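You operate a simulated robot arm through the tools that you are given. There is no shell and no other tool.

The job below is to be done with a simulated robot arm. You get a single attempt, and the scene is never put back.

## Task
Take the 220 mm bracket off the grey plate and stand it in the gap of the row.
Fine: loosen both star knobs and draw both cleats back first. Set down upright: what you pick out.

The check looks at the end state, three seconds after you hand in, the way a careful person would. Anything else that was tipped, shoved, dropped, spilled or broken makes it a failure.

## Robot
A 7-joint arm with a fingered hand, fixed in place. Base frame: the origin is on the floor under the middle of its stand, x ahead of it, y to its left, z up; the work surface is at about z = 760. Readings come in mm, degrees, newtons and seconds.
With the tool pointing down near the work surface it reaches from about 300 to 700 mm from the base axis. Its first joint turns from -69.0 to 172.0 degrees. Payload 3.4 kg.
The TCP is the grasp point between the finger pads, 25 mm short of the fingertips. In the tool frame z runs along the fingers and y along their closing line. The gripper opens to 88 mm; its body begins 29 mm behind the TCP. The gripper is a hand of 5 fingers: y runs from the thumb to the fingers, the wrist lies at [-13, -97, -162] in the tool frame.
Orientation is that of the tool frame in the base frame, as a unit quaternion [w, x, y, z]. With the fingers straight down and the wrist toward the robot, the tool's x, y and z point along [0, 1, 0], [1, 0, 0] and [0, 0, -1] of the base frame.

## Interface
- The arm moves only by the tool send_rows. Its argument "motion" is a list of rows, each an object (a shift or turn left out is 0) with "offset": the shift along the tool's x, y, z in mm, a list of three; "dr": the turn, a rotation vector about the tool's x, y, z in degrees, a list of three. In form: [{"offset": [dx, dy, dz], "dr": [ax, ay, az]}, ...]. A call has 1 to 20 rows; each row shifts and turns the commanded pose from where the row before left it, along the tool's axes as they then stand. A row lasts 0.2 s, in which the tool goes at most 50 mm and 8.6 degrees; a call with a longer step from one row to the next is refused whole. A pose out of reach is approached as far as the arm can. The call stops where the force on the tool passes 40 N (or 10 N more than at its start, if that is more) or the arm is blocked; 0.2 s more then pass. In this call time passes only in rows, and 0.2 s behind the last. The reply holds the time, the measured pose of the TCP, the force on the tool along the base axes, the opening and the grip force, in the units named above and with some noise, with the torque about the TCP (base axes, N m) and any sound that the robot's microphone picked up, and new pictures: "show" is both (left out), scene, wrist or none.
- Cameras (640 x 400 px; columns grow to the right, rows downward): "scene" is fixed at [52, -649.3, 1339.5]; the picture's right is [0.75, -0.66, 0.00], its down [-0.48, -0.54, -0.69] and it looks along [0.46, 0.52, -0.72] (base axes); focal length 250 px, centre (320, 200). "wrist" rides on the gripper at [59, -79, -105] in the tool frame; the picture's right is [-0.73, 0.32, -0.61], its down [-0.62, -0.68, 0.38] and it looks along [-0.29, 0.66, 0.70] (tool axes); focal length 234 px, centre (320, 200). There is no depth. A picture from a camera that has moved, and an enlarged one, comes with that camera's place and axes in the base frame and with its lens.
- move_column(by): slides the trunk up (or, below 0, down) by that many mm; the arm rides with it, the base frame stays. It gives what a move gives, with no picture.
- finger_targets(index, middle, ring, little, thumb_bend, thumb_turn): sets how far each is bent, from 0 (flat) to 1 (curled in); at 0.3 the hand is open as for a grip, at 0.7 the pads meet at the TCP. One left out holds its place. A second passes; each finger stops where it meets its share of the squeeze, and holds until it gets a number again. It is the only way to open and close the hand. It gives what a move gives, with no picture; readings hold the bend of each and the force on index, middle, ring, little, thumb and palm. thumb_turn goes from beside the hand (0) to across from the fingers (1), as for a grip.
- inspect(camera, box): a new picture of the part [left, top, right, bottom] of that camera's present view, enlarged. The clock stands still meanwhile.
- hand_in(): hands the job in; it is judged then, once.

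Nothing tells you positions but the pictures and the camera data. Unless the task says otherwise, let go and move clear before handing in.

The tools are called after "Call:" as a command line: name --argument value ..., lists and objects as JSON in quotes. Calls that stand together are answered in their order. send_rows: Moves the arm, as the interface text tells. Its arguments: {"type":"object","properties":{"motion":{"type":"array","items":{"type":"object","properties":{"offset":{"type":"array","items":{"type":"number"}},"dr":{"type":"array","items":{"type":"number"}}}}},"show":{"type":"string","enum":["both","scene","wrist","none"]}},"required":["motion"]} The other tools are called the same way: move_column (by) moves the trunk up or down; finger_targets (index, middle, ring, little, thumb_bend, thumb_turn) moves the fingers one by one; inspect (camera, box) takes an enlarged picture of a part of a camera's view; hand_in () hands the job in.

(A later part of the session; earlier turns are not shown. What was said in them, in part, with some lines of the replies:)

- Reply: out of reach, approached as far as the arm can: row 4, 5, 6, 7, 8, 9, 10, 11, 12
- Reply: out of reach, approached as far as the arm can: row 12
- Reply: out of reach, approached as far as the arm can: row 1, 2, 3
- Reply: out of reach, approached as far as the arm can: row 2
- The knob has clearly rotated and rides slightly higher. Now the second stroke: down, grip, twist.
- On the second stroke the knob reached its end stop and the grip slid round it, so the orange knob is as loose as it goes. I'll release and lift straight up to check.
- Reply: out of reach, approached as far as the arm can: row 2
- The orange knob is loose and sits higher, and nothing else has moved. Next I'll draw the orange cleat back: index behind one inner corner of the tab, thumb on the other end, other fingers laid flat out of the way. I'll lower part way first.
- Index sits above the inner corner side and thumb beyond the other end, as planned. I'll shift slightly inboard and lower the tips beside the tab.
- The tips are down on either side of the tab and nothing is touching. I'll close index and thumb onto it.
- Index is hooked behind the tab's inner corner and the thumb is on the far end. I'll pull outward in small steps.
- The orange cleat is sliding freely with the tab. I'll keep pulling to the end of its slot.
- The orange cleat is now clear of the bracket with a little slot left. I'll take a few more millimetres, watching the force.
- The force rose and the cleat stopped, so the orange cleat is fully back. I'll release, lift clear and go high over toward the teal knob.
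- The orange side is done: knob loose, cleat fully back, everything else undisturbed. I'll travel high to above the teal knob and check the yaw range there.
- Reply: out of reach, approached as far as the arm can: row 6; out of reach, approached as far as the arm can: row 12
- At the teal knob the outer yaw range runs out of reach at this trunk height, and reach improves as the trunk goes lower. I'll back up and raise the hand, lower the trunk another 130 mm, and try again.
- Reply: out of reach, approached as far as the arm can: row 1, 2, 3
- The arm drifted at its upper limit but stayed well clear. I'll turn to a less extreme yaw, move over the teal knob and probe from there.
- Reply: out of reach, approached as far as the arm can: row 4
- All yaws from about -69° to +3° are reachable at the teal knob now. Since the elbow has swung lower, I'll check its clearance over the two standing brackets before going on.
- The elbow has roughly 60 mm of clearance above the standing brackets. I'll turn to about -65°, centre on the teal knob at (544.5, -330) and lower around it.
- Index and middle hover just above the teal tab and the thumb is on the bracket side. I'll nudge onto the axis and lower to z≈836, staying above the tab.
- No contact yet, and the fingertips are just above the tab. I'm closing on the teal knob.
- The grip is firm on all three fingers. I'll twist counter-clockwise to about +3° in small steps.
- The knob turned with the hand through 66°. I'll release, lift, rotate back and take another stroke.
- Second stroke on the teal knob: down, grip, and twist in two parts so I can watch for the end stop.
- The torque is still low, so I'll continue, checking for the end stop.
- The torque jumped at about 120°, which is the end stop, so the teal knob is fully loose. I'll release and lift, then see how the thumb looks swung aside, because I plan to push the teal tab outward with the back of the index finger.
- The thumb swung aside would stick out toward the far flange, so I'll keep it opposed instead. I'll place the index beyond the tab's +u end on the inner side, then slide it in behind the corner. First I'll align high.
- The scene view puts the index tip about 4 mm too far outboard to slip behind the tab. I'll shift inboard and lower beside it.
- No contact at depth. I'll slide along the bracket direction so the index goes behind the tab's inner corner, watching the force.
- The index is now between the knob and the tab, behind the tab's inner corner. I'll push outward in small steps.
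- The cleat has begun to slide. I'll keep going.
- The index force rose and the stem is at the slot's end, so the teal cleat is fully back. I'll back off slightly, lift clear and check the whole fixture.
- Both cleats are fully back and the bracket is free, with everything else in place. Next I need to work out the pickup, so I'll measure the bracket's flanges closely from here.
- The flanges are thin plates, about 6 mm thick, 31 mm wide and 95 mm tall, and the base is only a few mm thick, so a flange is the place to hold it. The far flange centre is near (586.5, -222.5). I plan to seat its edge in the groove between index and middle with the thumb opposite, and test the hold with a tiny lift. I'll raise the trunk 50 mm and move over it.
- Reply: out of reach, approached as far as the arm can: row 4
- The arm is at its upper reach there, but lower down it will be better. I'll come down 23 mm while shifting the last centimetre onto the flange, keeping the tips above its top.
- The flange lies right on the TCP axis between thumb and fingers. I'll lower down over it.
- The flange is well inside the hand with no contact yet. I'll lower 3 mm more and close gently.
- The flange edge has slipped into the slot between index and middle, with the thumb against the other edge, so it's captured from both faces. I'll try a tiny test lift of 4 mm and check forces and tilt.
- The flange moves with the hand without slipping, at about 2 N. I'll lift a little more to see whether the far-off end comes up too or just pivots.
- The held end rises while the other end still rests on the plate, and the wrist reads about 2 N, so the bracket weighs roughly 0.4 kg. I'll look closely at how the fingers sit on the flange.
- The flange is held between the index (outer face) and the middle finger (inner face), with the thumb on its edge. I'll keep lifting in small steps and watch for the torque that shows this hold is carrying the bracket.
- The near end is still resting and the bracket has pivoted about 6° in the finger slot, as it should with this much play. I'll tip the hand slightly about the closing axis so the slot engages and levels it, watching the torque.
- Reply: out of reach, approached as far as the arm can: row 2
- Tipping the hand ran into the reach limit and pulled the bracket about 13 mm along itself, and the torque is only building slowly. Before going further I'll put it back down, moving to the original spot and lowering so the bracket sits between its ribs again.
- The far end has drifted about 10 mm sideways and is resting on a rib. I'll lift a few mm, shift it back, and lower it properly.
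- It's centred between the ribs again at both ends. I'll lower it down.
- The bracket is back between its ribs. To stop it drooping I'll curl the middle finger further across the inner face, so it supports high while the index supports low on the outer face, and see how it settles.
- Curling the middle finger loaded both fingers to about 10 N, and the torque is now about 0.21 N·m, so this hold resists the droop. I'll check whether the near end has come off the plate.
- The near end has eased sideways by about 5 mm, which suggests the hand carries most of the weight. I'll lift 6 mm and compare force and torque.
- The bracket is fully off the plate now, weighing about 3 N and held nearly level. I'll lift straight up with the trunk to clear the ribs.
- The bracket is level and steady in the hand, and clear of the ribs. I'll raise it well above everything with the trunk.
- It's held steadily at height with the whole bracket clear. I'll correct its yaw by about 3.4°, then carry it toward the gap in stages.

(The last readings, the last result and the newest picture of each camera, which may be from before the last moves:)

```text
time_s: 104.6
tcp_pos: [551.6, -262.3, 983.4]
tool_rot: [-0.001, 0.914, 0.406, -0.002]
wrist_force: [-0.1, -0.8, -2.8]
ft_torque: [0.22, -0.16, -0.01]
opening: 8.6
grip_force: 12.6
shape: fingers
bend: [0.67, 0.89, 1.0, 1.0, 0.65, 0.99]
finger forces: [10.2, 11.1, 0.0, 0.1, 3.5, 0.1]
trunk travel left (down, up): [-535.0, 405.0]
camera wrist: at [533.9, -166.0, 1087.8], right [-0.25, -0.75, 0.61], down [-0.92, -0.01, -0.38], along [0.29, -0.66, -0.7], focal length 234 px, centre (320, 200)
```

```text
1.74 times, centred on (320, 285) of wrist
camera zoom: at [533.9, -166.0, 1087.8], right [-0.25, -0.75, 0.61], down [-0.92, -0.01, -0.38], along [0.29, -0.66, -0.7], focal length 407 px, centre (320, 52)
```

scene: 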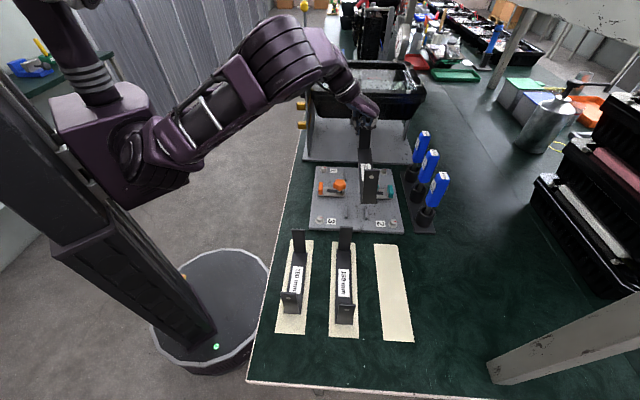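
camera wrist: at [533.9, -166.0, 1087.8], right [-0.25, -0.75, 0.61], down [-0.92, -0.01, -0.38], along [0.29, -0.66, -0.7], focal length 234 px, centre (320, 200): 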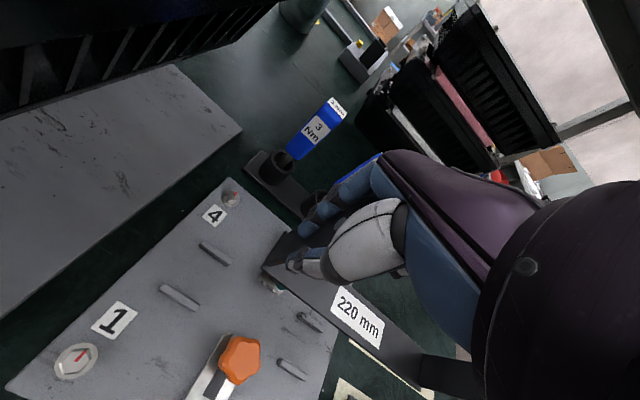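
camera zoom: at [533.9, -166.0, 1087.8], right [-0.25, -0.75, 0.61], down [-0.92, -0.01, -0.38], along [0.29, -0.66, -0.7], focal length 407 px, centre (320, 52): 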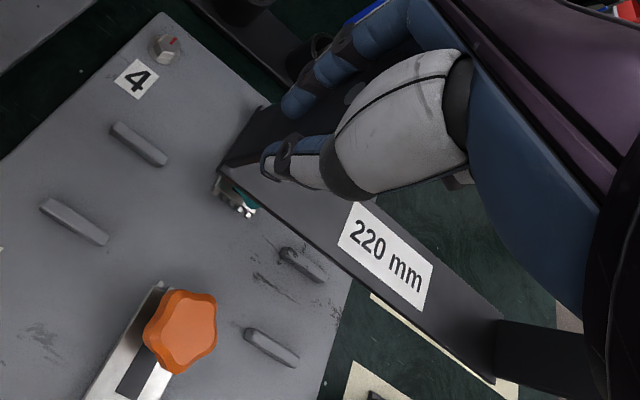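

Call:
send_rows --motion '[{"offset": [-15, 3.2, 0]}, {"offset": [-20.7, 4.5, 0]}, {"offset": [-20.7, 4.5, 0]}, {"offset": [-20.7, 4.5, 0]}, {"offset": [-20.7, 4.5, 0]}, {"offset": [-20.7, 4.5, 0]}]'

```text
time_s: 106.0
tcp_pos: [490.6, -368.0, 983.0]
tool_rot: [0.001, 0.914, 0.406, -0.001]
wrist_force: [-0.2, -0.4, -3.3]
ft_torque: [0.19, -0.18, 0.02]
opening: 8.3
grip_force: 12.2
shape: fingers
bend: [0.67, 0.89, 1.0, 1.0, 0.65, 0.99]
finger forces: [10.5, 11.2, 0.0, 0.0, 3.4, 0.1]
trunk travel left (down, up): [-535.0, 405.0]
camera wrist: at [472.8, -271.3, 1088.6], right [-0.25, -0.75, 0.61], down [-0.92, -0.01, -0.38], along [0.29, -0.66, -0.7], focal length 234 px, centre (320, 200)
```

scene: 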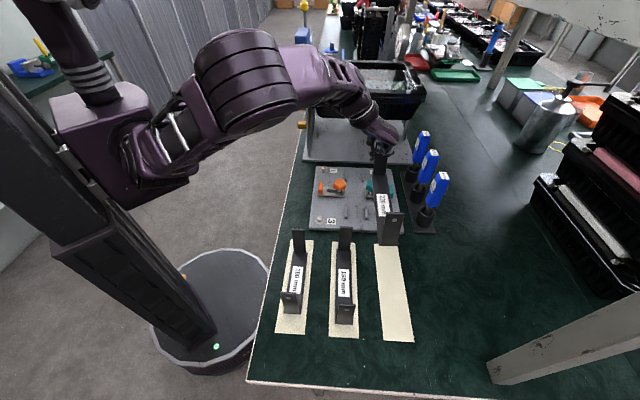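
wrist: 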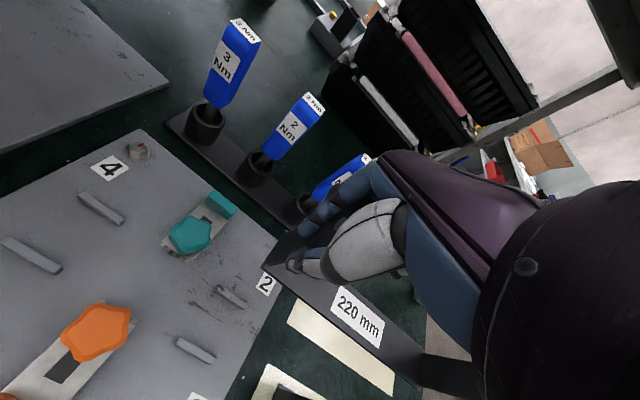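

Still steady, and it passes well clear of the screwdrivers. I'll carry on to above the gap.

Call:
send_rows --motion '[{"offset": [-15, 3.2, 0]}, {"offset": [-20, 4.3, 0]}, {"offset": [-20, 4.3, 0]}, {"offset": [-20, 4.3, 0]}, {"offset": [-20, 4.3, 0]}, {"offset": [-18, 3.8, 0]}, {"offset": [-15.6, 3.3, 0]}]'

Call:
inspect --camera "scene" --box '[260, 130, 460, 350]'

Call:
inspect --camera "wrist" --box '[200, 200, 440, 400]'

```text
time_s: 107.6
tcp_pos: [426.8, -480.4, 982.4]
tool_rot: [0.001, 0.914, 0.406, -0.002]
wrist_force: [0.0, -0.5, -2.9]
ft_torque: [0.19, -0.2, 0.02]
opening: 8.3
grip_force: 12.7
shape: fingers
bend: [0.67, 0.89, 1.0, 1.0, 0.65, 0.99]
finger forces: [10.4, 11.2, 0.0, 0.0, 3.3, 0.1]
trunk travel left (down, up): [-535.0, 405.0]
camera wrist: at [408.4, -384.8, 1088.3], right [-0.25, -0.75, 0.61], down [-0.92, -0.01, -0.38], along [0.29, -0.66, -0.7], focal length 234 px, centre (320, 200)
```

scene: 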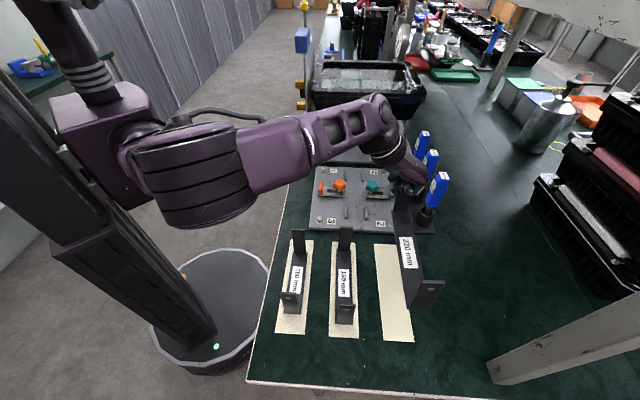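
wrist: 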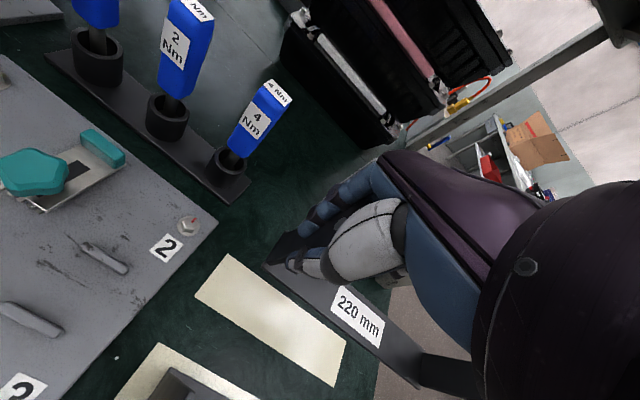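

```text
1.82 times, centred on (360, 240) of scene
camera zoom: at [52.0, -649.3, 1339.5], right [0.75, -0.66, 0.0], down [-0.48, -0.54, -0.69], along [0.46, 0.52, -0.72], focal length 455 px, centre (247, 127)
```

zoom: 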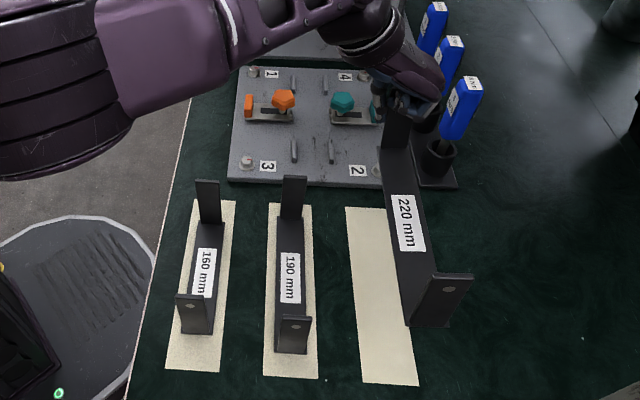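

```text
2.00 times, centred on (320, 300) of wrist
camera zoom: at [408.4, -384.8, 1088.3], right [-0.25, -0.75, 0.61], down [-0.92, -0.01, -0.38], along [0.29, -0.66, -0.7], focal length 468 px, centre (320, 0)
```

zoom: 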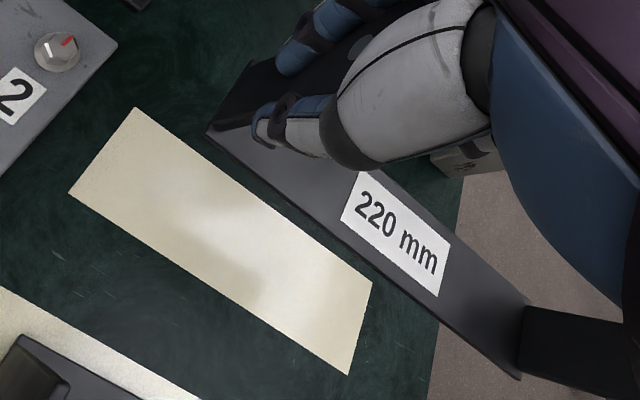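

The bracket hangs above the empty pad, about 1° and a few mm off by my measurements. I'll trim the yaw, lower partway with the trunk, and re-measure closer to the pad.

Call:
send_rows --motion '[{"dr": [0, 0, -1.0]}, {"offset": [-2, -3, 0]}]' --show "none"

Call:
move_column --by -60

Call:
inspect --camera "scene" --box '[60, 80, 460, 350]'

Call:
inspect --camera "wrist" --box '[200, 200, 440, 400]'

```text
time_s: 108.2
tcp_pos: [422.5, -480.5, 983.8]
tool_rot: [0.001, 0.91, 0.414, -0.001]
wrist_force: [0.1, -0.3, -2.7]
ft_torque: [0.23, -0.2, 0.0]
opening: 8.2
grip_force: 12.5
shape: fingers
bend: [0.67, 0.89, 1.0, 1.0, 0.65, 0.99]
finger forces: [10.3, 11.0, 0.0, 0.1, 3.3, 0.1]
trunk travel left (down, up): [-535.0, 405.0]
```

```text
time_s: 109.2
tcp_pos: [421.8, -480.3, 923.5]
tool_rot: [0.001, 0.91, 0.414, -0.001]
wrist_force: [0.0, -0.5, -3.0]
ft_torque: [0.24, -0.19, 0.02]
opening: 8.4
grip_force: 12.6
shape: fingers
bend: [0.67, 0.89, 1.0, 1.0, 0.65, 0.99]
finger forces: [10.4, 11.2, 0.0, 0.0, 3.3, 0.0]
trunk travel left (down, up): [-475.0, 465.0]
```

```text
1.48 times, centred on (260, 215) of scene
camera zoom: at [52.0, -649.3, 1339.5], right [0.75, -0.66, 0.0], down [-0.48, -0.54, -0.69], along [0.46, 0.52, -0.72], focal length 370 px, centre (409, 178)
```

zoom: 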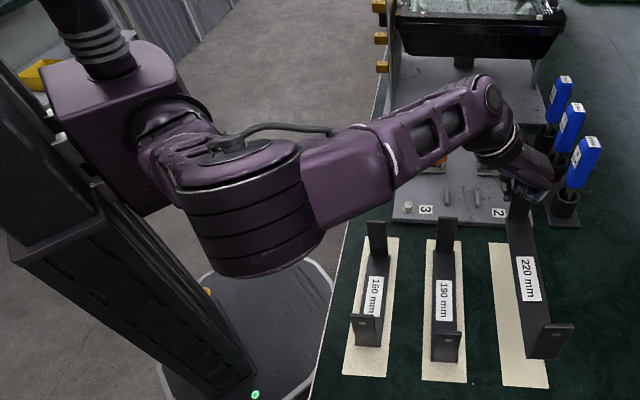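

```text
2.00 times, centred on (320, 300) of wrist
camera zoom: at [403.2, -383.8, 1028.7], right [-0.23, -0.76, 0.61], down [-0.92, -0.02, -0.38], along [0.3, -0.65, -0.7], focal length 468 px, centre (320, 0)
```

zoom: 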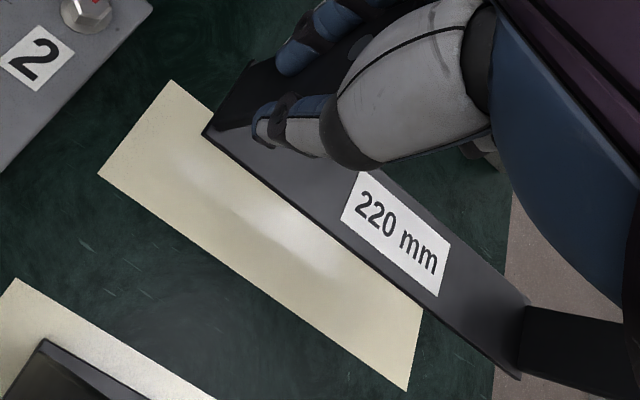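

Lowering is going smoothly and the elbow stays off the table. I'll go down another 50 mm and re-measure.

Call:
move_column --by -50

Call:
inspect --camera "wrist" --box '[200, 200, 440, 400]'

Call:
inspect --camera "scene" --box '[330, 170, 450, 350]'

```text
time_s: 110.2
tcp_pos: [424.1, -479.5, 873.2]
tool_rot: [0.0, 0.91, 0.414, -0.001]
wrist_force: [-0.4, 0.4, -3.2]
ft_torque: [0.2, -0.19, 0.02]
opening: 8.4
grip_force: 12.7
shape: fingers
bend: [0.67, 0.89, 1.0, 1.0, 0.65, 0.99]
finger forces: [10.4, 11.1, 0.0, 0.1, 3.3, 0.1]
trunk travel left (down, up): [-425.0, 515.0]
```

```text
2.00 times, centred on (320, 300) of wrist
camera zoom: at [403.2, -383.8, 978.7], right [-0.23, -0.76, 0.61], down [-0.92, -0.02, -0.38], along [0.3, -0.65, -0.7], focal length 468 px, centre (320, 0)
```

zoom: 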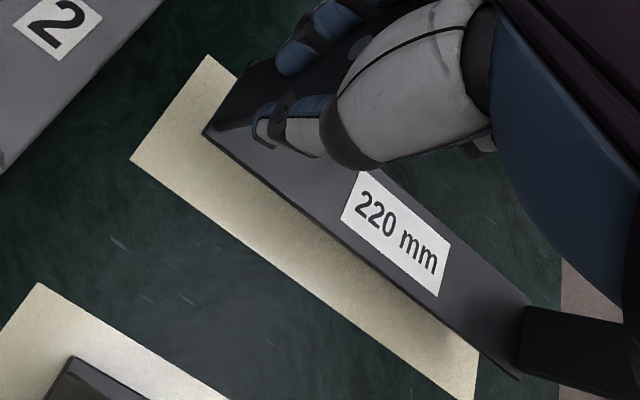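

```text
2.22 times, centred on (390, 260) of scene
camera zoom: at [52.0, -649.3, 1339.5], right [0.75, -0.66, 0.0], down [-0.48, -0.54, -0.69], along [0.46, 0.52, -0.72], focal length 556 px, centre (164, 67)
```

zoom: 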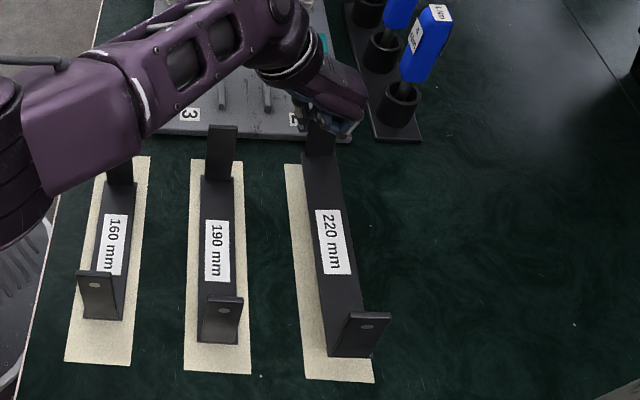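

Call:
inspect --camera "scene" --box '[380, 215, 420, 265]'

Call:
inspect --camera "scene" --box '[380, 290, 430, 345]'

```text
8.00 times, centred on (400, 240) of scene
camera zoom: at [52.0, -649.3, 1339.5], right [0.75, -0.66, 0.0], down [-0.48, -0.54, -0.69], along [0.46, 0.52, -0.72], focal length 2001 px, centre (-320, -120)
```

zoom: 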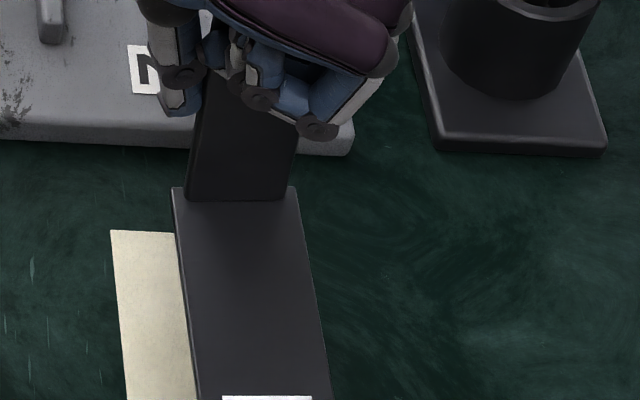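

```text
7.27 times, centred on (405, 318) of scene
camera zoom: at [52.0, -649.3, 1339.5], right [0.75, -0.66, 0.0], down [-0.48, -0.54, -0.69], along [0.46, 0.52, -0.72], focal length 1819 px, centre (-298, -654)
```

zoom: 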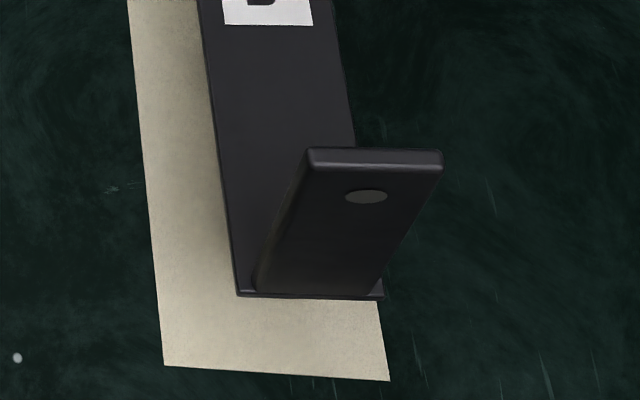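

The bracket is parallel to the pad and within a couple of mm of centre, with the far end perhaps 5 mm higher than the near end. I'll trim 2 mm sideways and lower to just above the pad.

Call:
send_rows --motion '[{"offset": [0, -2, 0]}]' --show "none"

Call:
move_column --by -24

Call:
inspect --camera "wrist" --box '[200, 200, 440, 400]'

Call:
inspect --camera "scene" --box '[360, 215, 440, 350]'

```text
time_s: 110.5
tcp_pos: [422.3, -477.9, 874.1]
tool_rot: [0.002, 0.911, 0.413, -0.003]
wrist_force: [0.1, 1.0, -2.7]
ft_torque: [0.19, -0.16, -0.03]
opening: 8.3
grip_force: 12.3
shape: fingers
bend: [0.67, 0.89, 1.0, 1.0, 0.65, 0.99]
finger forces: [10.3, 11.1, 0.0, 0.0, 3.3, 0.0]
trunk travel left (down, up): [-425.0, 515.0]
```

```text
time_s: 111.2
tcp_pos: [421.6, -478.8, 849.4]
tool_rot: [0.001, 0.91, 0.414, -0.002]
wrist_force: [0.5, 0.1, -2.1]
ft_torque: [0.25, -0.2, 0.0]
opening: 8.3
grip_force: 12.2
shape: fingers
bend: [0.67, 0.89, 1.0, 1.0, 0.65, 0.99]
finger forces: [10.5, 11.2, 0.0, 0.1, 3.2, 0.1]
trunk travel left (down, up): [-401.0, 539.0]
```

```text
2.00 times, centred on (320, 300) of wrist
camera zoom: at [401.7, -382.6, 954.5], right [-0.23, -0.76, 0.61], down [-0.92, -0.02, -0.38], along [0.3, -0.65, -0.7], focal length 468 px, centre (320, 0)
```

zoom: 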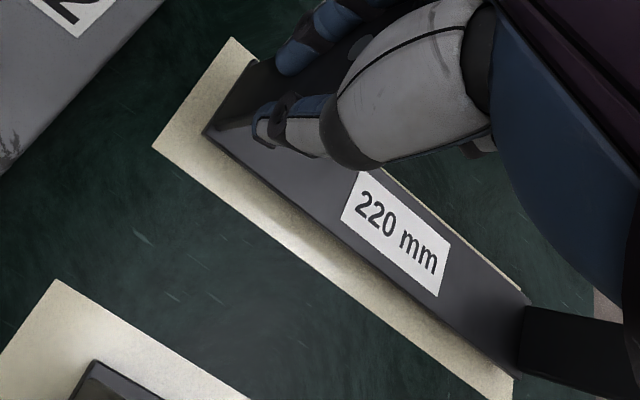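

```text
2.96 times, centred on (400, 282) of scene
camera zoom: at [52.0, -649.3, 1339.5], right [0.75, -0.66, 0.0], down [-0.48, -0.54, -0.69], along [0.46, 0.52, -0.72], focal length 741 px, centre (83, -44)
```

zoom: 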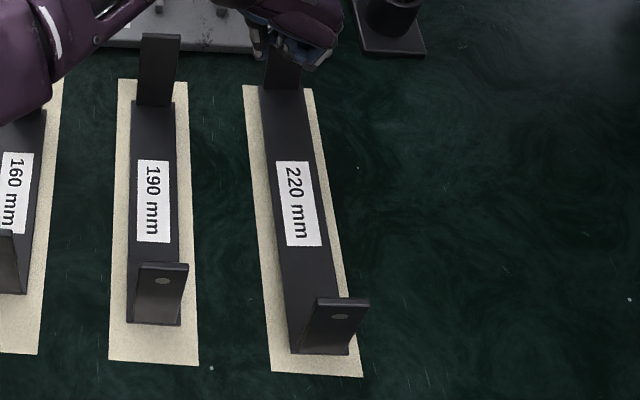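

It's about 10 mm above the pad and centred within about 2 mm. I'll lower gently until it touches.

Call:
move_column --by -6

Call:
send_rows --motion '[{"offset": [0, 0, 1]}, {"offset": [0, 0, 1]}]' --show "none"

Call:
inspect --camera "scene" --box '[370, 280, 430, 350]'

```text
time_s: 111.8
tcp_pos: [421.6, -478.9, 844.4]
tool_rot: [0.001, 0.91, 0.414, -0.001]
wrist_force: [-0.6, -0.4, -2.7]
ft_torque: [0.26, -0.18, -0.03]
opening: 7.9
grip_force: 12.4
shape: fingers
bend: [0.67, 0.89, 1.0, 1.0, 0.65, 0.99]
finger forces: [10.3, 11.1, 0.0, 0.0, 3.2, 0.1]
trunk travel left (down, up): [-395.0, 545.0]
```

```text
time_s: 112.4
tcp_pos: [422.2, -478.0, 841.2]
tool_rot: [0.001, 0.91, 0.414, 0.0]
wrist_force: [0.8, -0.6, -2.3]
ft_torque: [0.21, -0.21, 0.0]
opening: 8.2
grip_force: 11.5
shape: fingers
bend: [0.67, 0.89, 1.0, 1.0, 0.65, 1.0]
finger forces: [9.5, 9.9, 0.0, 0.0, 3.2, 0.0]
trunk travel left (down, up): [-395.0, 545.0]
```

```text
5.71 times, centred on (400, 315) of scene
camera zoom: at [52.0, -649.3, 1339.5], right [0.75, -0.66, 0.0], down [-0.48, -0.54, -0.69], along [0.46, 0.52, -0.72], focal length 1429 px, centre (-137, -457)
```

zoom: 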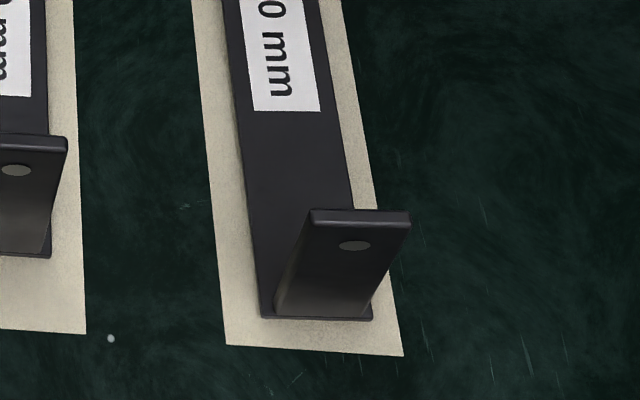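

The finger loads have started to drop, so the near end is touching. I'll keep lowering a millimetre at a time.

Call:
send_rows --motion '[{"offset": [0, 0, 1]}, {"offset": [0, 0, 1]}]' --show "none"

Call:
send_rows --motion '[{"offset": [0, 0, 1]}, {"offset": [0, 0, 1]}]' --show "none"

Call:
inspect --camera "scene" --box '[360, 215, 440, 350]'

```text
time_s: 113.0
tcp_pos: [421.5, -478.5, 838.5]
tool_rot: [0.0, 0.91, 0.414, -0.001]
wrist_force: [0.7, 0.1, -2.5]
ft_torque: [0.14, -0.12, 0.03]
opening: 8.2
grip_force: 10.1
shape: fingers
bend: [0.67, 0.89, 1.0, 1.0, 0.65, 1.0]
finger forces: [8.5, 8.5, 0.0, 0.0, 3.3, 0.0]
trunk travel left (down, up): [-395.0, 545.0]
```

```text
time_s: 113.6
tcp_pos: [421.3, -478.0, 837.5]
tool_rot: [0.001, 0.911, 0.413, 0.0]
wrist_force: [0.5, 0.5, -1.5]
ft_torque: [0.11, -0.08, -0.02]
opening: 8.2
grip_force: 9.6
shape: fingers
bend: [0.67, 0.89, 1.0, 1.0, 0.65, 1.0]
finger forces: [8.1, 7.9, 0.0, 0.0, 3.2, 0.0]
trunk travel left (down, up): [-395.0, 545.0]
```

```text
2.96 times, centred on (400, 282) of scene
camera zoom: at [52.0, -649.3, 1339.5], right [0.75, -0.66, 0.0], down [-0.48, -0.54, -0.69], along [0.46, 0.52, -0.72], focal length 741 px, centre (83, -44)
```

zoom: 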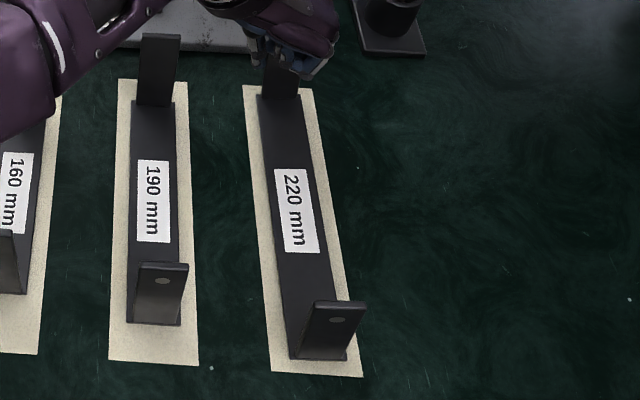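

Call:
send_rows --motion '[{"offset": [0, 0, 1]}, {"offset": [0, 0, 1]}]' --show "none"

Call:
send_rows --motion '[{"offset": [0, 0, 1]}, {"offset": [0, 0, 1]}]' --show "none"

Call:
inspect --camera "scene" --box '[375, 225, 425, 275]'

Call:
inspect --camera "wrist" --box '[200, 200, 440, 400]'

```text
time_s: 114.2
tcp_pos: [422.1, -478.2, 836.5]
tool_rot: [0.001, 0.91, 0.414, -0.002]
wrist_force: [0.6, -0.3, 1.4]
ft_torque: [0.14, -0.07, 0.01]
opening: 8.0
grip_force: 9.8
shape: fingers
bend: [0.67, 0.9, 1.0, 1.0, 0.65, 1.0]
finger forces: [7.6, 8.3, 0.1, 0.0, 3.3, 0.1]
trunk travel left (down, up): [-395.0, 545.0]
```

```text
time_s: 114.8
tcp_pos: [421.9, -476.9, 835.5]
tool_rot: [0.003, 0.91, 0.414, -0.001]
wrist_force: [1.5, -1.9, 8.6]
ft_torque: [0.11, -0.16, 0.02]
opening: 7.9
grip_force: 10.1
shape: fingers
bend: [0.67, 0.9, 1.0, 1.0, 0.65, 1.0]
finger forces: [7.6, 8.8, 0.0, 0.0, 3.4, 0.0]
trunk travel left (down, up): [-395.0, 545.0]
```

```text
8.00 times, centred on (400, 250) of scene
camera zoom: at [52.0, -649.3, 1339.5], right [0.75, -0.66, 0.0], down [-0.48, -0.54, -0.69], along [0.46, 0.52, -0.72], focal length 2001 px, centre (-320, -200)
```

zoom: 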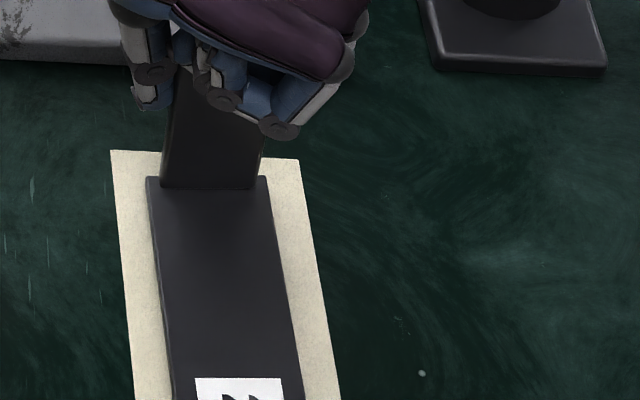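

```text
2.00 times, centred on (320, 300) of wrist
camera zoom: at [401.3, -382.0, 940.2], right [-0.23, -0.76, 0.61], down [-0.92, -0.02, -0.38], along [0.31, -0.65, -0.69], focal length 468 px, centre (320, 0)
```

zoom: 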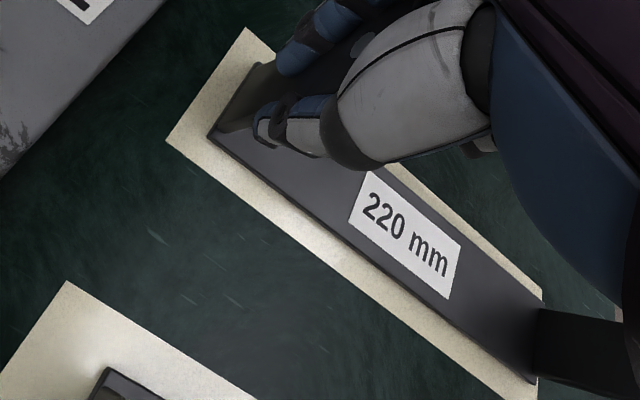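

The bracket is flat on the pad and I'm pressing slightly at +8.6 N. I'll ease off a millimetre, then open the fingers.

Call:
send_rows --motion '[{"offset": [0, 0, -1]}, {"offset": [0, 0, -0.5]}]' --show "none"

Call:
finger_targets --middle 0.7 --thumb_bend 0.6

Call:
finger_targets --index 0.42 --middle 0.42 --thumb_bend 0.4 --thumb_turn 0.98

Call:
inspect --camera "scene" --box '[360, 215, 440, 350]'

Call:
inspect --camera "wrist" --box '[200, 200, 440, 400]'

```text
time_s: 115.4
tcp_pos: [421.2, -478.0, 836.1]
tool_rot: [0.001, 0.91, 0.414, -0.002]
wrist_force: [0.5, -1.0, 6.7]
ft_torque: [0.08, -0.17, 0.0]
opening: 7.7
grip_force: 10.1
shape: fingers
bend: [0.67, 0.9, 1.0, 1.0, 0.65, 1.0]
finger forces: [7.9, 8.5, 0.0, 0.0, 3.3, 0.0]
trunk travel left (down, up): [-395.0, 545.0]
```

```text
time_s: 116.4
tcp_pos: [421.0, -479.1, 834.6]
tool_rot: [0.001, 0.91, 0.414, -0.001]
wrist_force: [2.1, 0.0, 0.2]
ft_torque: [0.01, -0.07, -0.03]
opening: 13.6
grip_force: 4.6
shape: fingers
bend: [0.65, 0.7, 1.0, 1.0, 0.6, 0.99]
finger forces: [4.9, 4.3, 0.0, 0.0, 0.0, 0.0]
trunk travel left (down, up): [-395.0, 545.0]
```

```text
time_s: 117.4
tcp_pos: [421.5, -478.5, 834.9]
tool_rot: [0.001, 0.91, 0.414, -0.001]
wrist_force: [-1.6, -0.1, -2.2]
ft_torque: [0.09, 0.01, -0.01]
opening: 60.6
grip_force: 2.1
shape: fingers
bend: [0.42, 0.42, 1.0, 1.0, 0.4, 0.97]
finger forces: [1.6, 2.5, 0.1, 0.1, 0.1, 0.0]
trunk travel left (down, up): [-395.0, 545.0]
```

```text
2.96 times, centred on (400, 282) of scene
camera zoom: at [52.0, -649.3, 1339.5], right [0.75, -0.66, 0.0], down [-0.48, -0.54, -0.69], along [0.46, 0.52, -0.72], focal length 741 px, centre (83, -44)
```

zoom: 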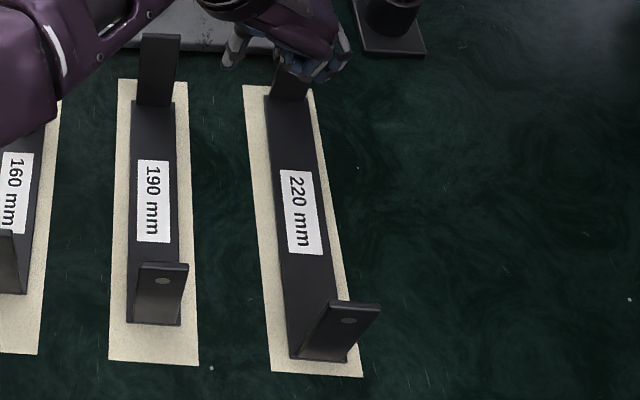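

```text
2.00 times, centred on (320, 300) of wrist
camera zoom: at [401.7, -382.8, 940.0], right [-0.23, -0.76, 0.61], down [-0.92, -0.02, -0.38], along [0.3, -0.65, -0.7], focal length 468 px, centre (320, 0)
```

zoom: 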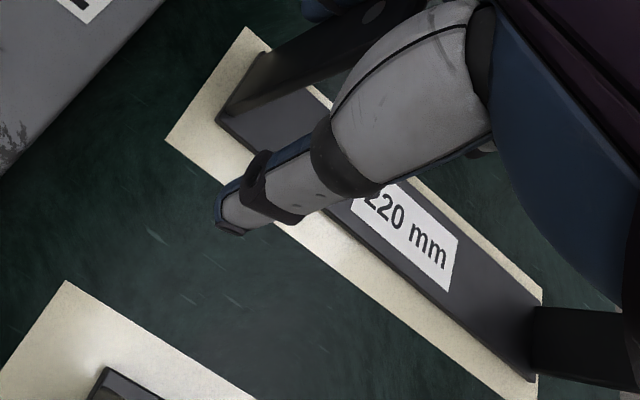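

Opening has left the flange edge still wedged between index and middle, and it's leaning the bracket slightly sideways. The slot is about 4° out of line with the flange, so I'll turn the hand gently to line up and free it.

Call:
send_rows --motion '[{"dr": [0, 0, 1.3]}, {"dr": [0, 0, 1.3]}]' --show "none"

Call:
inspect --camera "scene" --box '[360, 215, 440, 350]'

Call:
inspect --camera "scene" --box '[380, 212, 420, 258]'

```text
time_s: 118.0
tcp_pos: [422.0, -478.3, 835.3]
tool_rot: [0.001, 0.92, 0.393, -0.001]
wrist_force: [0.6, 0.2, -1.7]
ft_torque: [0.05, 0.01, 0.02]
opening: 61.3
grip_force: 2.0
shape: fingers
bend: [0.42, 0.42, 1.0, 1.0, 0.4, 0.97]
finger forces: [2.6, 1.6, 0.0, 0.0, 0.1, 0.1]
trunk travel left (down, up): [-395.0, 545.0]
```

```text
2.96 times, centred on (400, 282) of scene
camera zoom: at [52.0, -649.3, 1339.5], right [0.75, -0.66, 0.0], down [-0.48, -0.54, -0.69], along [0.46, 0.52, -0.72], focal length 741 px, centre (83, -44)
```

zoom: 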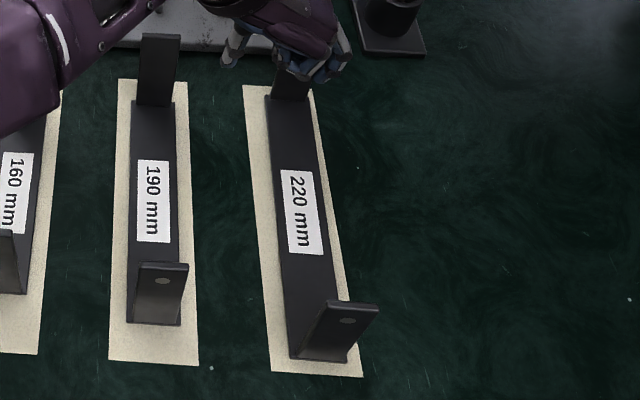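

```text
8.70 times, centred on (400, 235) of scene
camera zoom: at [52.0, -649.3, 1339.5], right [0.75, -0.66, 0.0], down [-0.48, -0.54, -0.69], along [0.46, 0.52, -0.72], focal length 2175 px, centre (-376, -104)
```

zoom: 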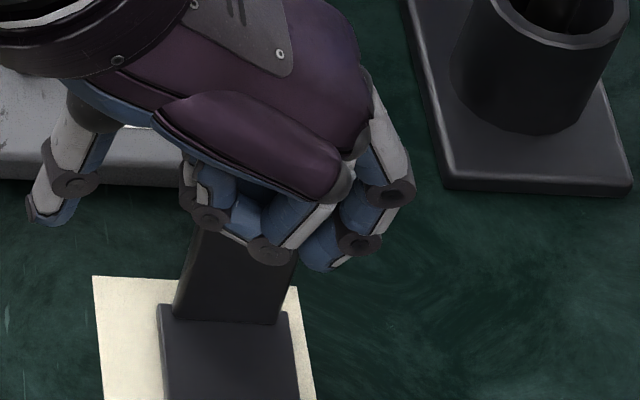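

The near flange now stands vertical, so the bracket has settled flat, with only light finger contact (about 2 N) remaining. I'll turn another degree or so to finish freeing the edge.

Call:
send_rows --motion '[{"dr": [0, 0, 1.3]}]' --show "none"

Call:
inspect --camera "wrist" --box '[200, 130, 440, 400]'

Call:
inspect --camera "scene" --box '[370, 215, 430, 350]'

```text
time_s: 118.4
tcp_pos: [421.7, -478.8, 835.0]
tool_rot: [0.001, 0.924, 0.382, -0.002]
wrist_force: [1.1, 0.9, -0.5]
ft_torque: [0.05, -0.02, 0.04]
opening: 60.8
grip_force: 2.2
shape: fingers
bend: [0.42, 0.42, 1.0, 1.0, 0.4, 0.97]
finger forces: [2.7, 1.4, 0.0, 0.0, 0.1, 0.1]
trunk travel left (down, up): [-395.0, 545.0]
```

```text
1.48 times, centred on (320, 265) of wrist
camera zoom: at [408.7, -380.9, 940.2], right [-0.28, -0.74, 0.61], down [-0.92, 0.04, -0.38], along [0.26, -0.67, -0.7], focal length 347 px, centre (320, 104)
```

zoom: 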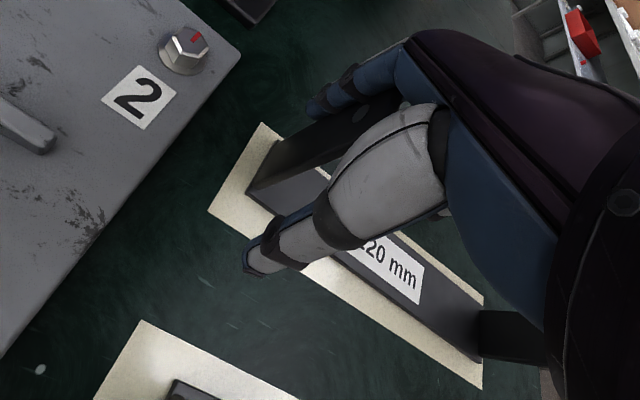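

```text
2.96 times, centred on (400, 282) of scene
camera zoom: at [52.0, -649.3, 1339.5], right [0.75, -0.66, 0.0], down [-0.48, -0.54, -0.69], along [0.46, 0.52, -0.72], focal length 741 px, centre (83, -44)
```

zoom: 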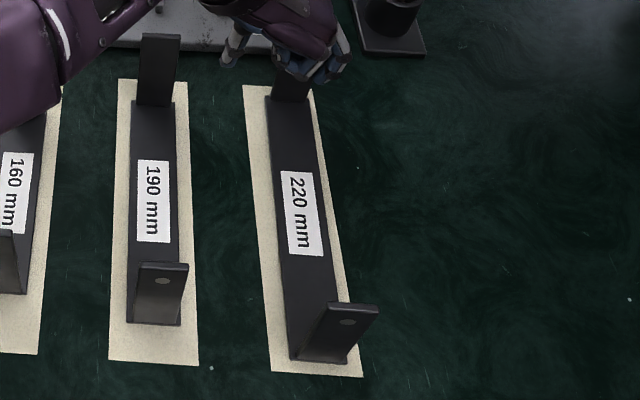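

The flange edge is simply snug between the two fingers. Opening both together would drag it, so I'll withdraw the index alone while the middle stays put.

Call:
finger_targets --index 0.1

Call:
inspect --camera "scene" --box '[370, 215, 430, 350]'

Call:
inspect --camera "wrist" --box '[200, 130, 440, 400]'

```text
time_s: 119.4
tcp_pos: [422.0, -478.0, 835.8]
tool_rot: [0.0, 0.924, 0.383, -0.002]
wrist_force: [-0.3, -1.0, -1.1]
ft_torque: [0.06, -0.04, -0.06]
opening: 97.3
grip_force: 0.4
shape: fingers
bend: [0.1, 0.42, 1.0, 1.0, 0.4, 0.97]
finger forces: [0.0, 1.1, 0.0, 0.0, 0.0, 0.0]
trunk travel left (down, up): [-395.0, 545.0]
```

```text
2.96 times, centred on (400, 282) of scene
camera zoom: at [52.0, -649.3, 1339.5], right [0.75, -0.66, 0.0], down [-0.48, -0.54, -0.69], along [0.46, 0.52, -0.72], focal length 741 px, centre (83, -44)
```

zoom: 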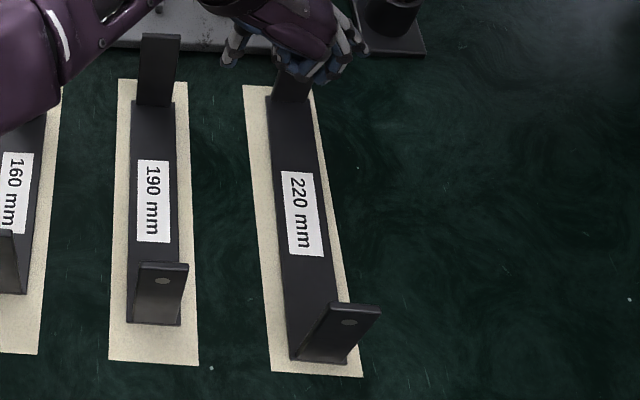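

```text
1.48 times, centred on (320, 265) of wrist
camera zoom: at [408.2, -381.3, 940.3], right [-0.28, -0.74, 0.61], down [-0.92, 0.04, -0.38], along [0.26, -0.67, -0.69], focal length 347 px, centre (320, 104)
```

zoom: 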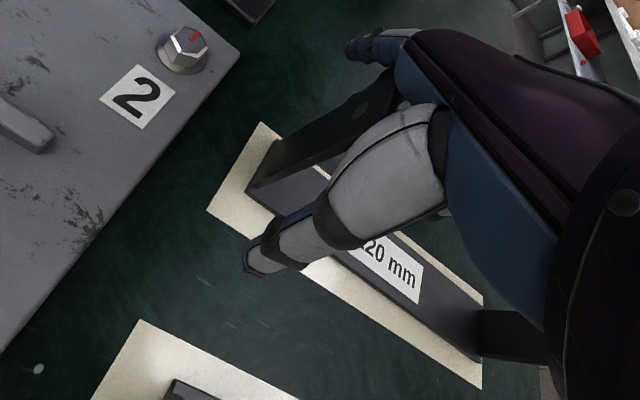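

The index is free. The middle finger still just touches the inner face, so I'll ease the hand 3 mm away along the bracket, then open it.

Call:
send_rows --motion '[{"offset": [-1.5, 0, 0]}, {"offset": [-1.5, 0, 0]}]' --show "none"

Call:
finger_targets --middle 0.15 --thumb_bend 0.25

Call:
inspect --camera "scene" --box '[370, 215, 430, 350]'

Call:
inspect --camera "scene" --box '[380, 212, 420, 258]'

Call:
inspect --camera "wrist" --box '[200, 130, 440, 400]'

```text
time_s: 120.0
tcp_pos: [419.7, -480.1, 835.9]
tool_rot: [0.001, 0.924, 0.383, -0.001]
wrist_force: [0.2, 0.9, 0.1]
ft_torque: [-0.03, 0.02, 0.05]
opening: 97.5
grip_force: 0.3
shape: fingers
bend: [0.1, 0.42, 1.0, 1.0, 0.4, 0.97]
finger forces: [0.1, 0.0, 0.0, 0.1, 0.0, 0.0]
trunk travel left (down, up): [-395.0, 545.0]
```

```text
time_s: 121.0
tcp_pos: [420.2, -480.1, 834.8]
tool_rot: [0.001, 0.924, 0.382, -0.001]
wrist_force: [-0.4, -0.3, 0.1]
ft_torque: [-0.01, -0.01, -0.02]
opening: 111.2
grip_force: 0.6
shape: fingers
bend: [0.1, 0.15, 1.0, 1.0, 0.25, 0.95]
finger forces: [0.2, 0.0, 0.0, 0.0, 0.0, 0.0]
trunk travel left (down, up): [-395.0, 545.0]
```

```text
2.96 times, centred on (400, 282) of scene
camera zoom: at [52.0, -649.3, 1339.5], right [0.75, -0.66, 0.0], down [-0.48, -0.54, -0.69], along [0.46, 0.52, -0.72], focal length 741 px, centre (83, -44)
```

zoom: 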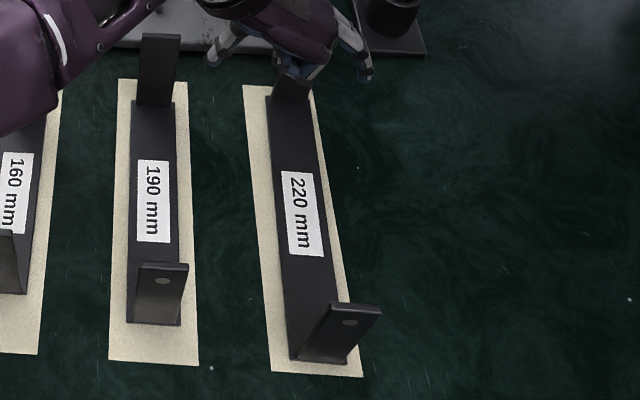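

```text
8.70 times, centred on (400, 235) of scene
camera zoom: at [52.0, -649.3, 1339.5], right [0.75, -0.66, 0.0], down [-0.48, -0.54, -0.69], along [0.46, 0.52, -0.72], focal length 2175 px, centre (-376, -104)
```

zoom: 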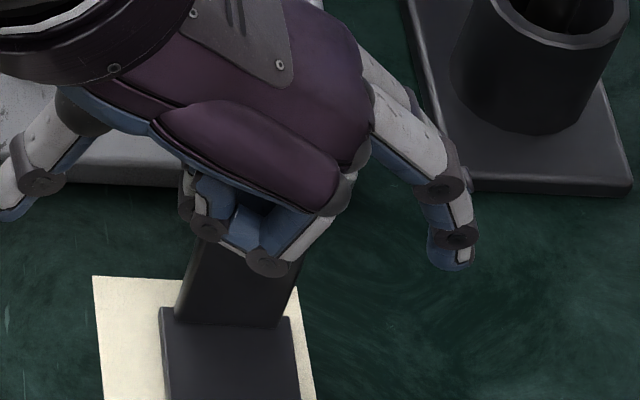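

```text
1.48 times, centred on (320, 265) of wrist
camera zoom: at [406.2, -383.3, 940.5], right [-0.28, -0.74, 0.61], down [-0.92, 0.04, -0.38], along [0.26, -0.67, -0.69], focal length 347 px, centre (320, 104)
```

zoom: 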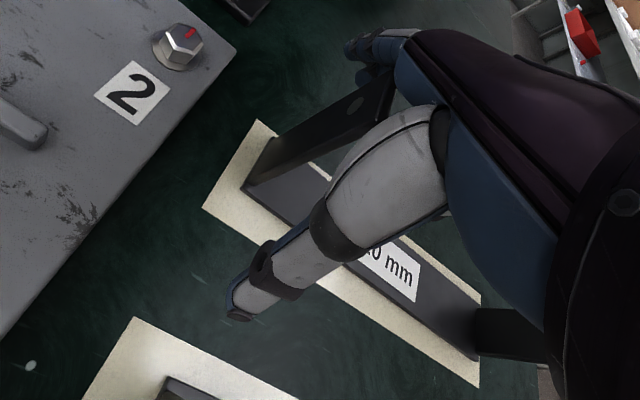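

All finger contact is released and the bracket stands on its own. I'll lift straight up and clear, then examine its position.

Call:
send_rows --motion '[{"offset": [0, 0, -8]}, {"offset": [0, 0, -15]}, {"offset": [0, 0, -20]}, {"offset": [0, 0, -20]}]' --show "none"

Call:
move_column --by 80

Call:
inspect --camera "scene" --box '[260, 210, 450, 350]'

Call:
inspect --camera "scene" --box '[370, 222, 420, 272]'

Call:
inspect --camera "scene" --box '[375, 295, 425, 345]'

Call:
inspect --camera "wrist" --box '[120, 130, 480, 400]'

```text
time_s: 122.0
tcp_pos: [418.1, -479.2, 898.7]
tool_rot: [0.001, 0.924, 0.383, -0.001]
wrist_force: [0.4, 0.1, 0.3]
ft_torque: [0.03, 0.03, -0.03]
opening: 110.7
grip_force: 0.0
shape: fingers
bend: [0.1, 0.15, 1.0, 1.0, 0.25, 0.95]
finger forces: [0.0, 0.0, 0.0, 0.1, 0.0, 0.0]
trunk travel left (down, up): [-395.0, 545.0]
```

```text
time_s: 123.2
tcp_pos: [419.3, -480.8, 978.8]
tool_rot: [0.001, 0.924, 0.383, -0.002]
wrist_force: [0.5, 0.8, 0.2]
ft_torque: [0.04, -0.01, -0.01]
opening: 111.2
grip_force: 0.1
shape: fingers
bend: [0.1, 0.15, 1.0, 1.0, 0.25, 0.95]
finger forces: [0.0, 0.0, 0.1, 0.1, 0.0, 0.0]
trunk travel left (down, up): [-475.0, 465.0]
```

```text
2.86 times, centred on (355, 280) of scene
camera zoom: at [52.0, -649.3, 1339.5], right [0.75, -0.66, 0.0], down [-0.48, -0.54, -0.69], along [0.46, 0.52, -0.72], focal length 715 px, centre (220, -29)
```

zoom: 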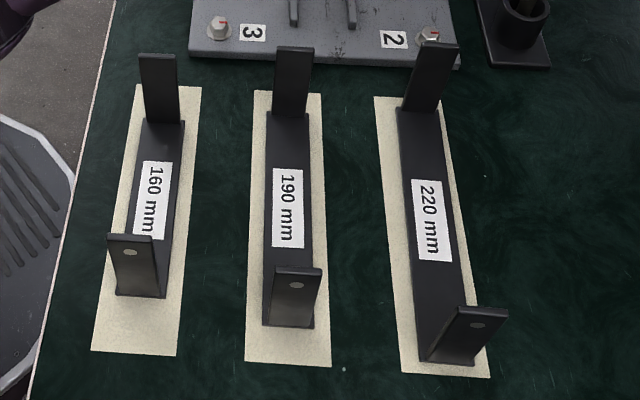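

```text
8.00 times, centred on (395, 247) of scene
camera zoom: at [52.0, -649.3, 1339.5], right [0.75, -0.66, 0.0], down [-0.48, -0.54, -0.69], along [0.46, 0.52, -0.72], focal length 2001 px, centre (-280, -176)
```

zoom: 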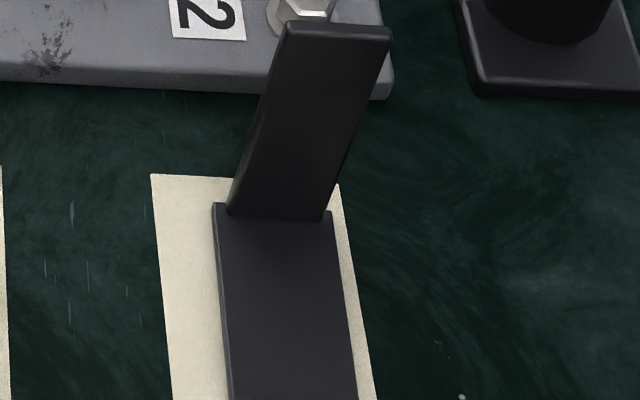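

```text
8.00 times, centred on (400, 320) of scene
camera zoom: at [52.0, -649.3, 1339.5], right [0.75, -0.66, 0.0], down [-0.48, -0.54, -0.69], along [0.46, 0.52, -0.72], focal length 2001 px, centre (-320, -760)
```

zoom: 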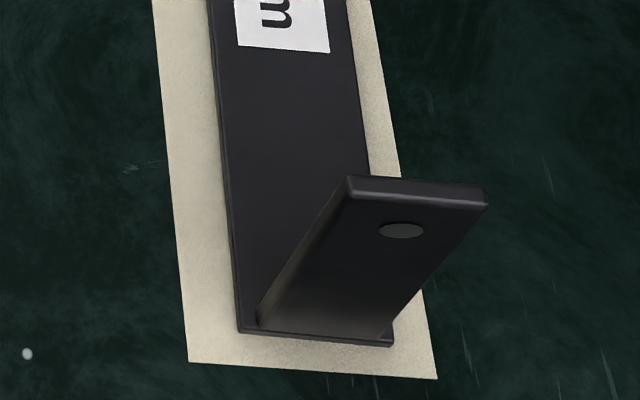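

```text
1.48 times, centred on (300, 265) of wrist
camera zoom: at [406.1, -383.8, 1083.4], right [-0.28, -0.74, 0.61], down [-0.92, 0.04, -0.38], along [0.26, -0.67, -0.69], focal length 347 px, centre (350, 104)
```

zoom: 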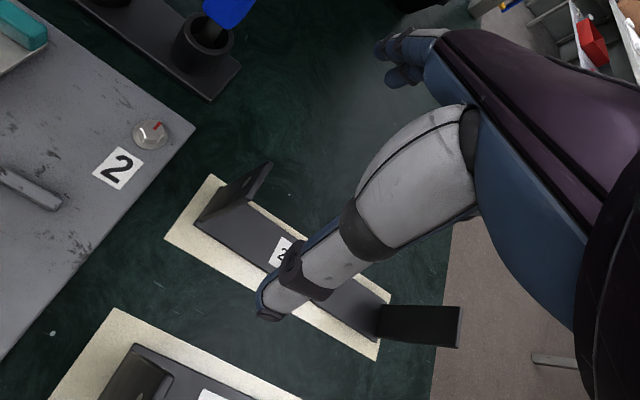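

The bracket stands upright and flat on its pad, within about 5 mm of centre and 1.6° of parallel, like its neighbours. The pads and neighbouring brackets are where they were. I'll raise the arm further clear and take a last look at everything.

Call:
move_column --by 80

Call:
send_rows --motion '[{"offset": [0, -15, -5]}, {"offset": [0, -15, -5]}]'

Call:
inspect --camera "scene" --box '[290, 120, 460, 240]'

Call:
inspect --camera "scene" --box '[250, 210, 450, 350]'

```text
time_s: 124.3
tcp_pos: [418.7, -482.4, 1058.1]
tool_rot: [0.001, 0.924, 0.382, -0.002]
wrist_force: [-0.5, -0.6, -0.6]
ft_torque: [-0.03, 0.02, 0.01]
opening: 111.3
grip_force: 0.0
shape: fingers
bend: [0.1, 0.15, 1.0, 1.0, 0.25, 0.95]
finger forces: [0.0, 0.0, 0.1, 0.0, 0.1, 0.0]
trunk travel left (down, up): [-555.0, 385.0]
```

```text
time_s: 124.9
tcp_pos: [397.5, -458.6, 1068.7]
tool_rot: [0.001, 0.924, 0.383, -0.002]
wrist_force: [0.1, 0.2, -0.7]
ft_torque: [0.0, 0.0, 0.01]
opening: 111.2
grip_force: 0.0
shape: fingers
bend: [0.1, 0.15, 1.0, 1.0, 0.25, 0.95]
finger forces: [0.0, 0.0, 0.1, 0.1, 0.0, 0.0]
trunk travel left (down, up): [-555.0, 385.0]
camera wrist: at [384.7, -362.2, 1173.4], right [-0.28, -0.74, 0.61], down [-0.92, 0.04, -0.38], along [0.26, -0.67, -0.69], focal length 234 px, centre (320, 200)
```

scene: 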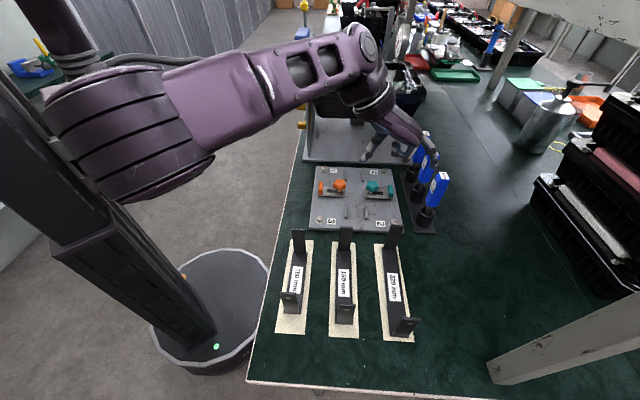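
wrist: 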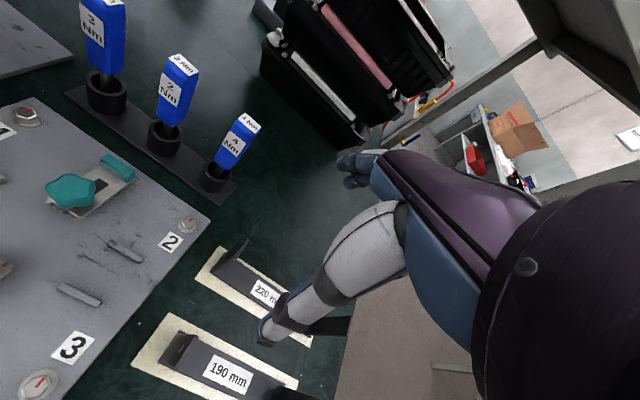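

```text
3.33 times, centred on (375, 180) of scene
camera zoom: at [52.0, -649.3, 1339.5], right [0.75, -0.66, 0.0], down [-0.48, -0.54, -0.69], along [0.46, 0.52, -0.72], focal length 834 px, centre (137, 267)
```

zoom: 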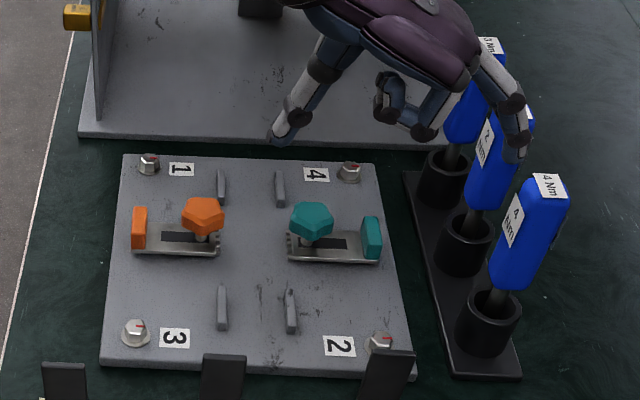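

```text
2.86 times, centred on (350, 280) of scene
camera zoom: at [52.0, -649.3, 1339.5], right [0.75, -0.66, 0.0], down [-0.48, -0.54, -0.69], along [0.46, 0.52, -0.72], focal length 715 px, centre (234, -29)
```

zoom: 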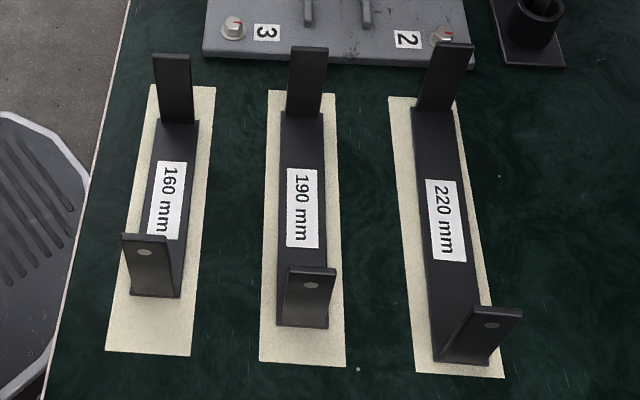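

The 220 mm bracket stands upright on the third pad with its label up and facing the same way as its neighbours. Both knobs are loose, both cleats are back, and the screwdrivers, plate and other brackets are undisturbed. The hand is empty and well clear, so I'm handing in.

Call:
hand_in

```text
The job is handed in.
```

The 220 mm bracket is off the grey plate and standing upright in the gap of the row, next to the 190 mm one. It sits about 5 mm off the centre of its pad and about 1.6° out of parallel; I left it there because nudging it risked tipping it.

- **Knobs and cleats:** I loosened both star knobs to their end stops. Both cleats are drawn back to the ends of their slots.
- **Lift:** While I was finding a grip that held it level, the bracket slid a little on the plate, and one end briefly rested on a rib. I set it back between the ribs before the final lift, and it stayed steady in the hand on the way over.
- **Release:** One edge stuck between two fingers as I let go, which pulled that end about 5 mm sideways. That accounts for most of the offset.
- **Everything else:** In the last pictures the plate, the screwdrivers, the pads and the other two brackets looked undisturbed. The hand was empty and well clear when I handed in.
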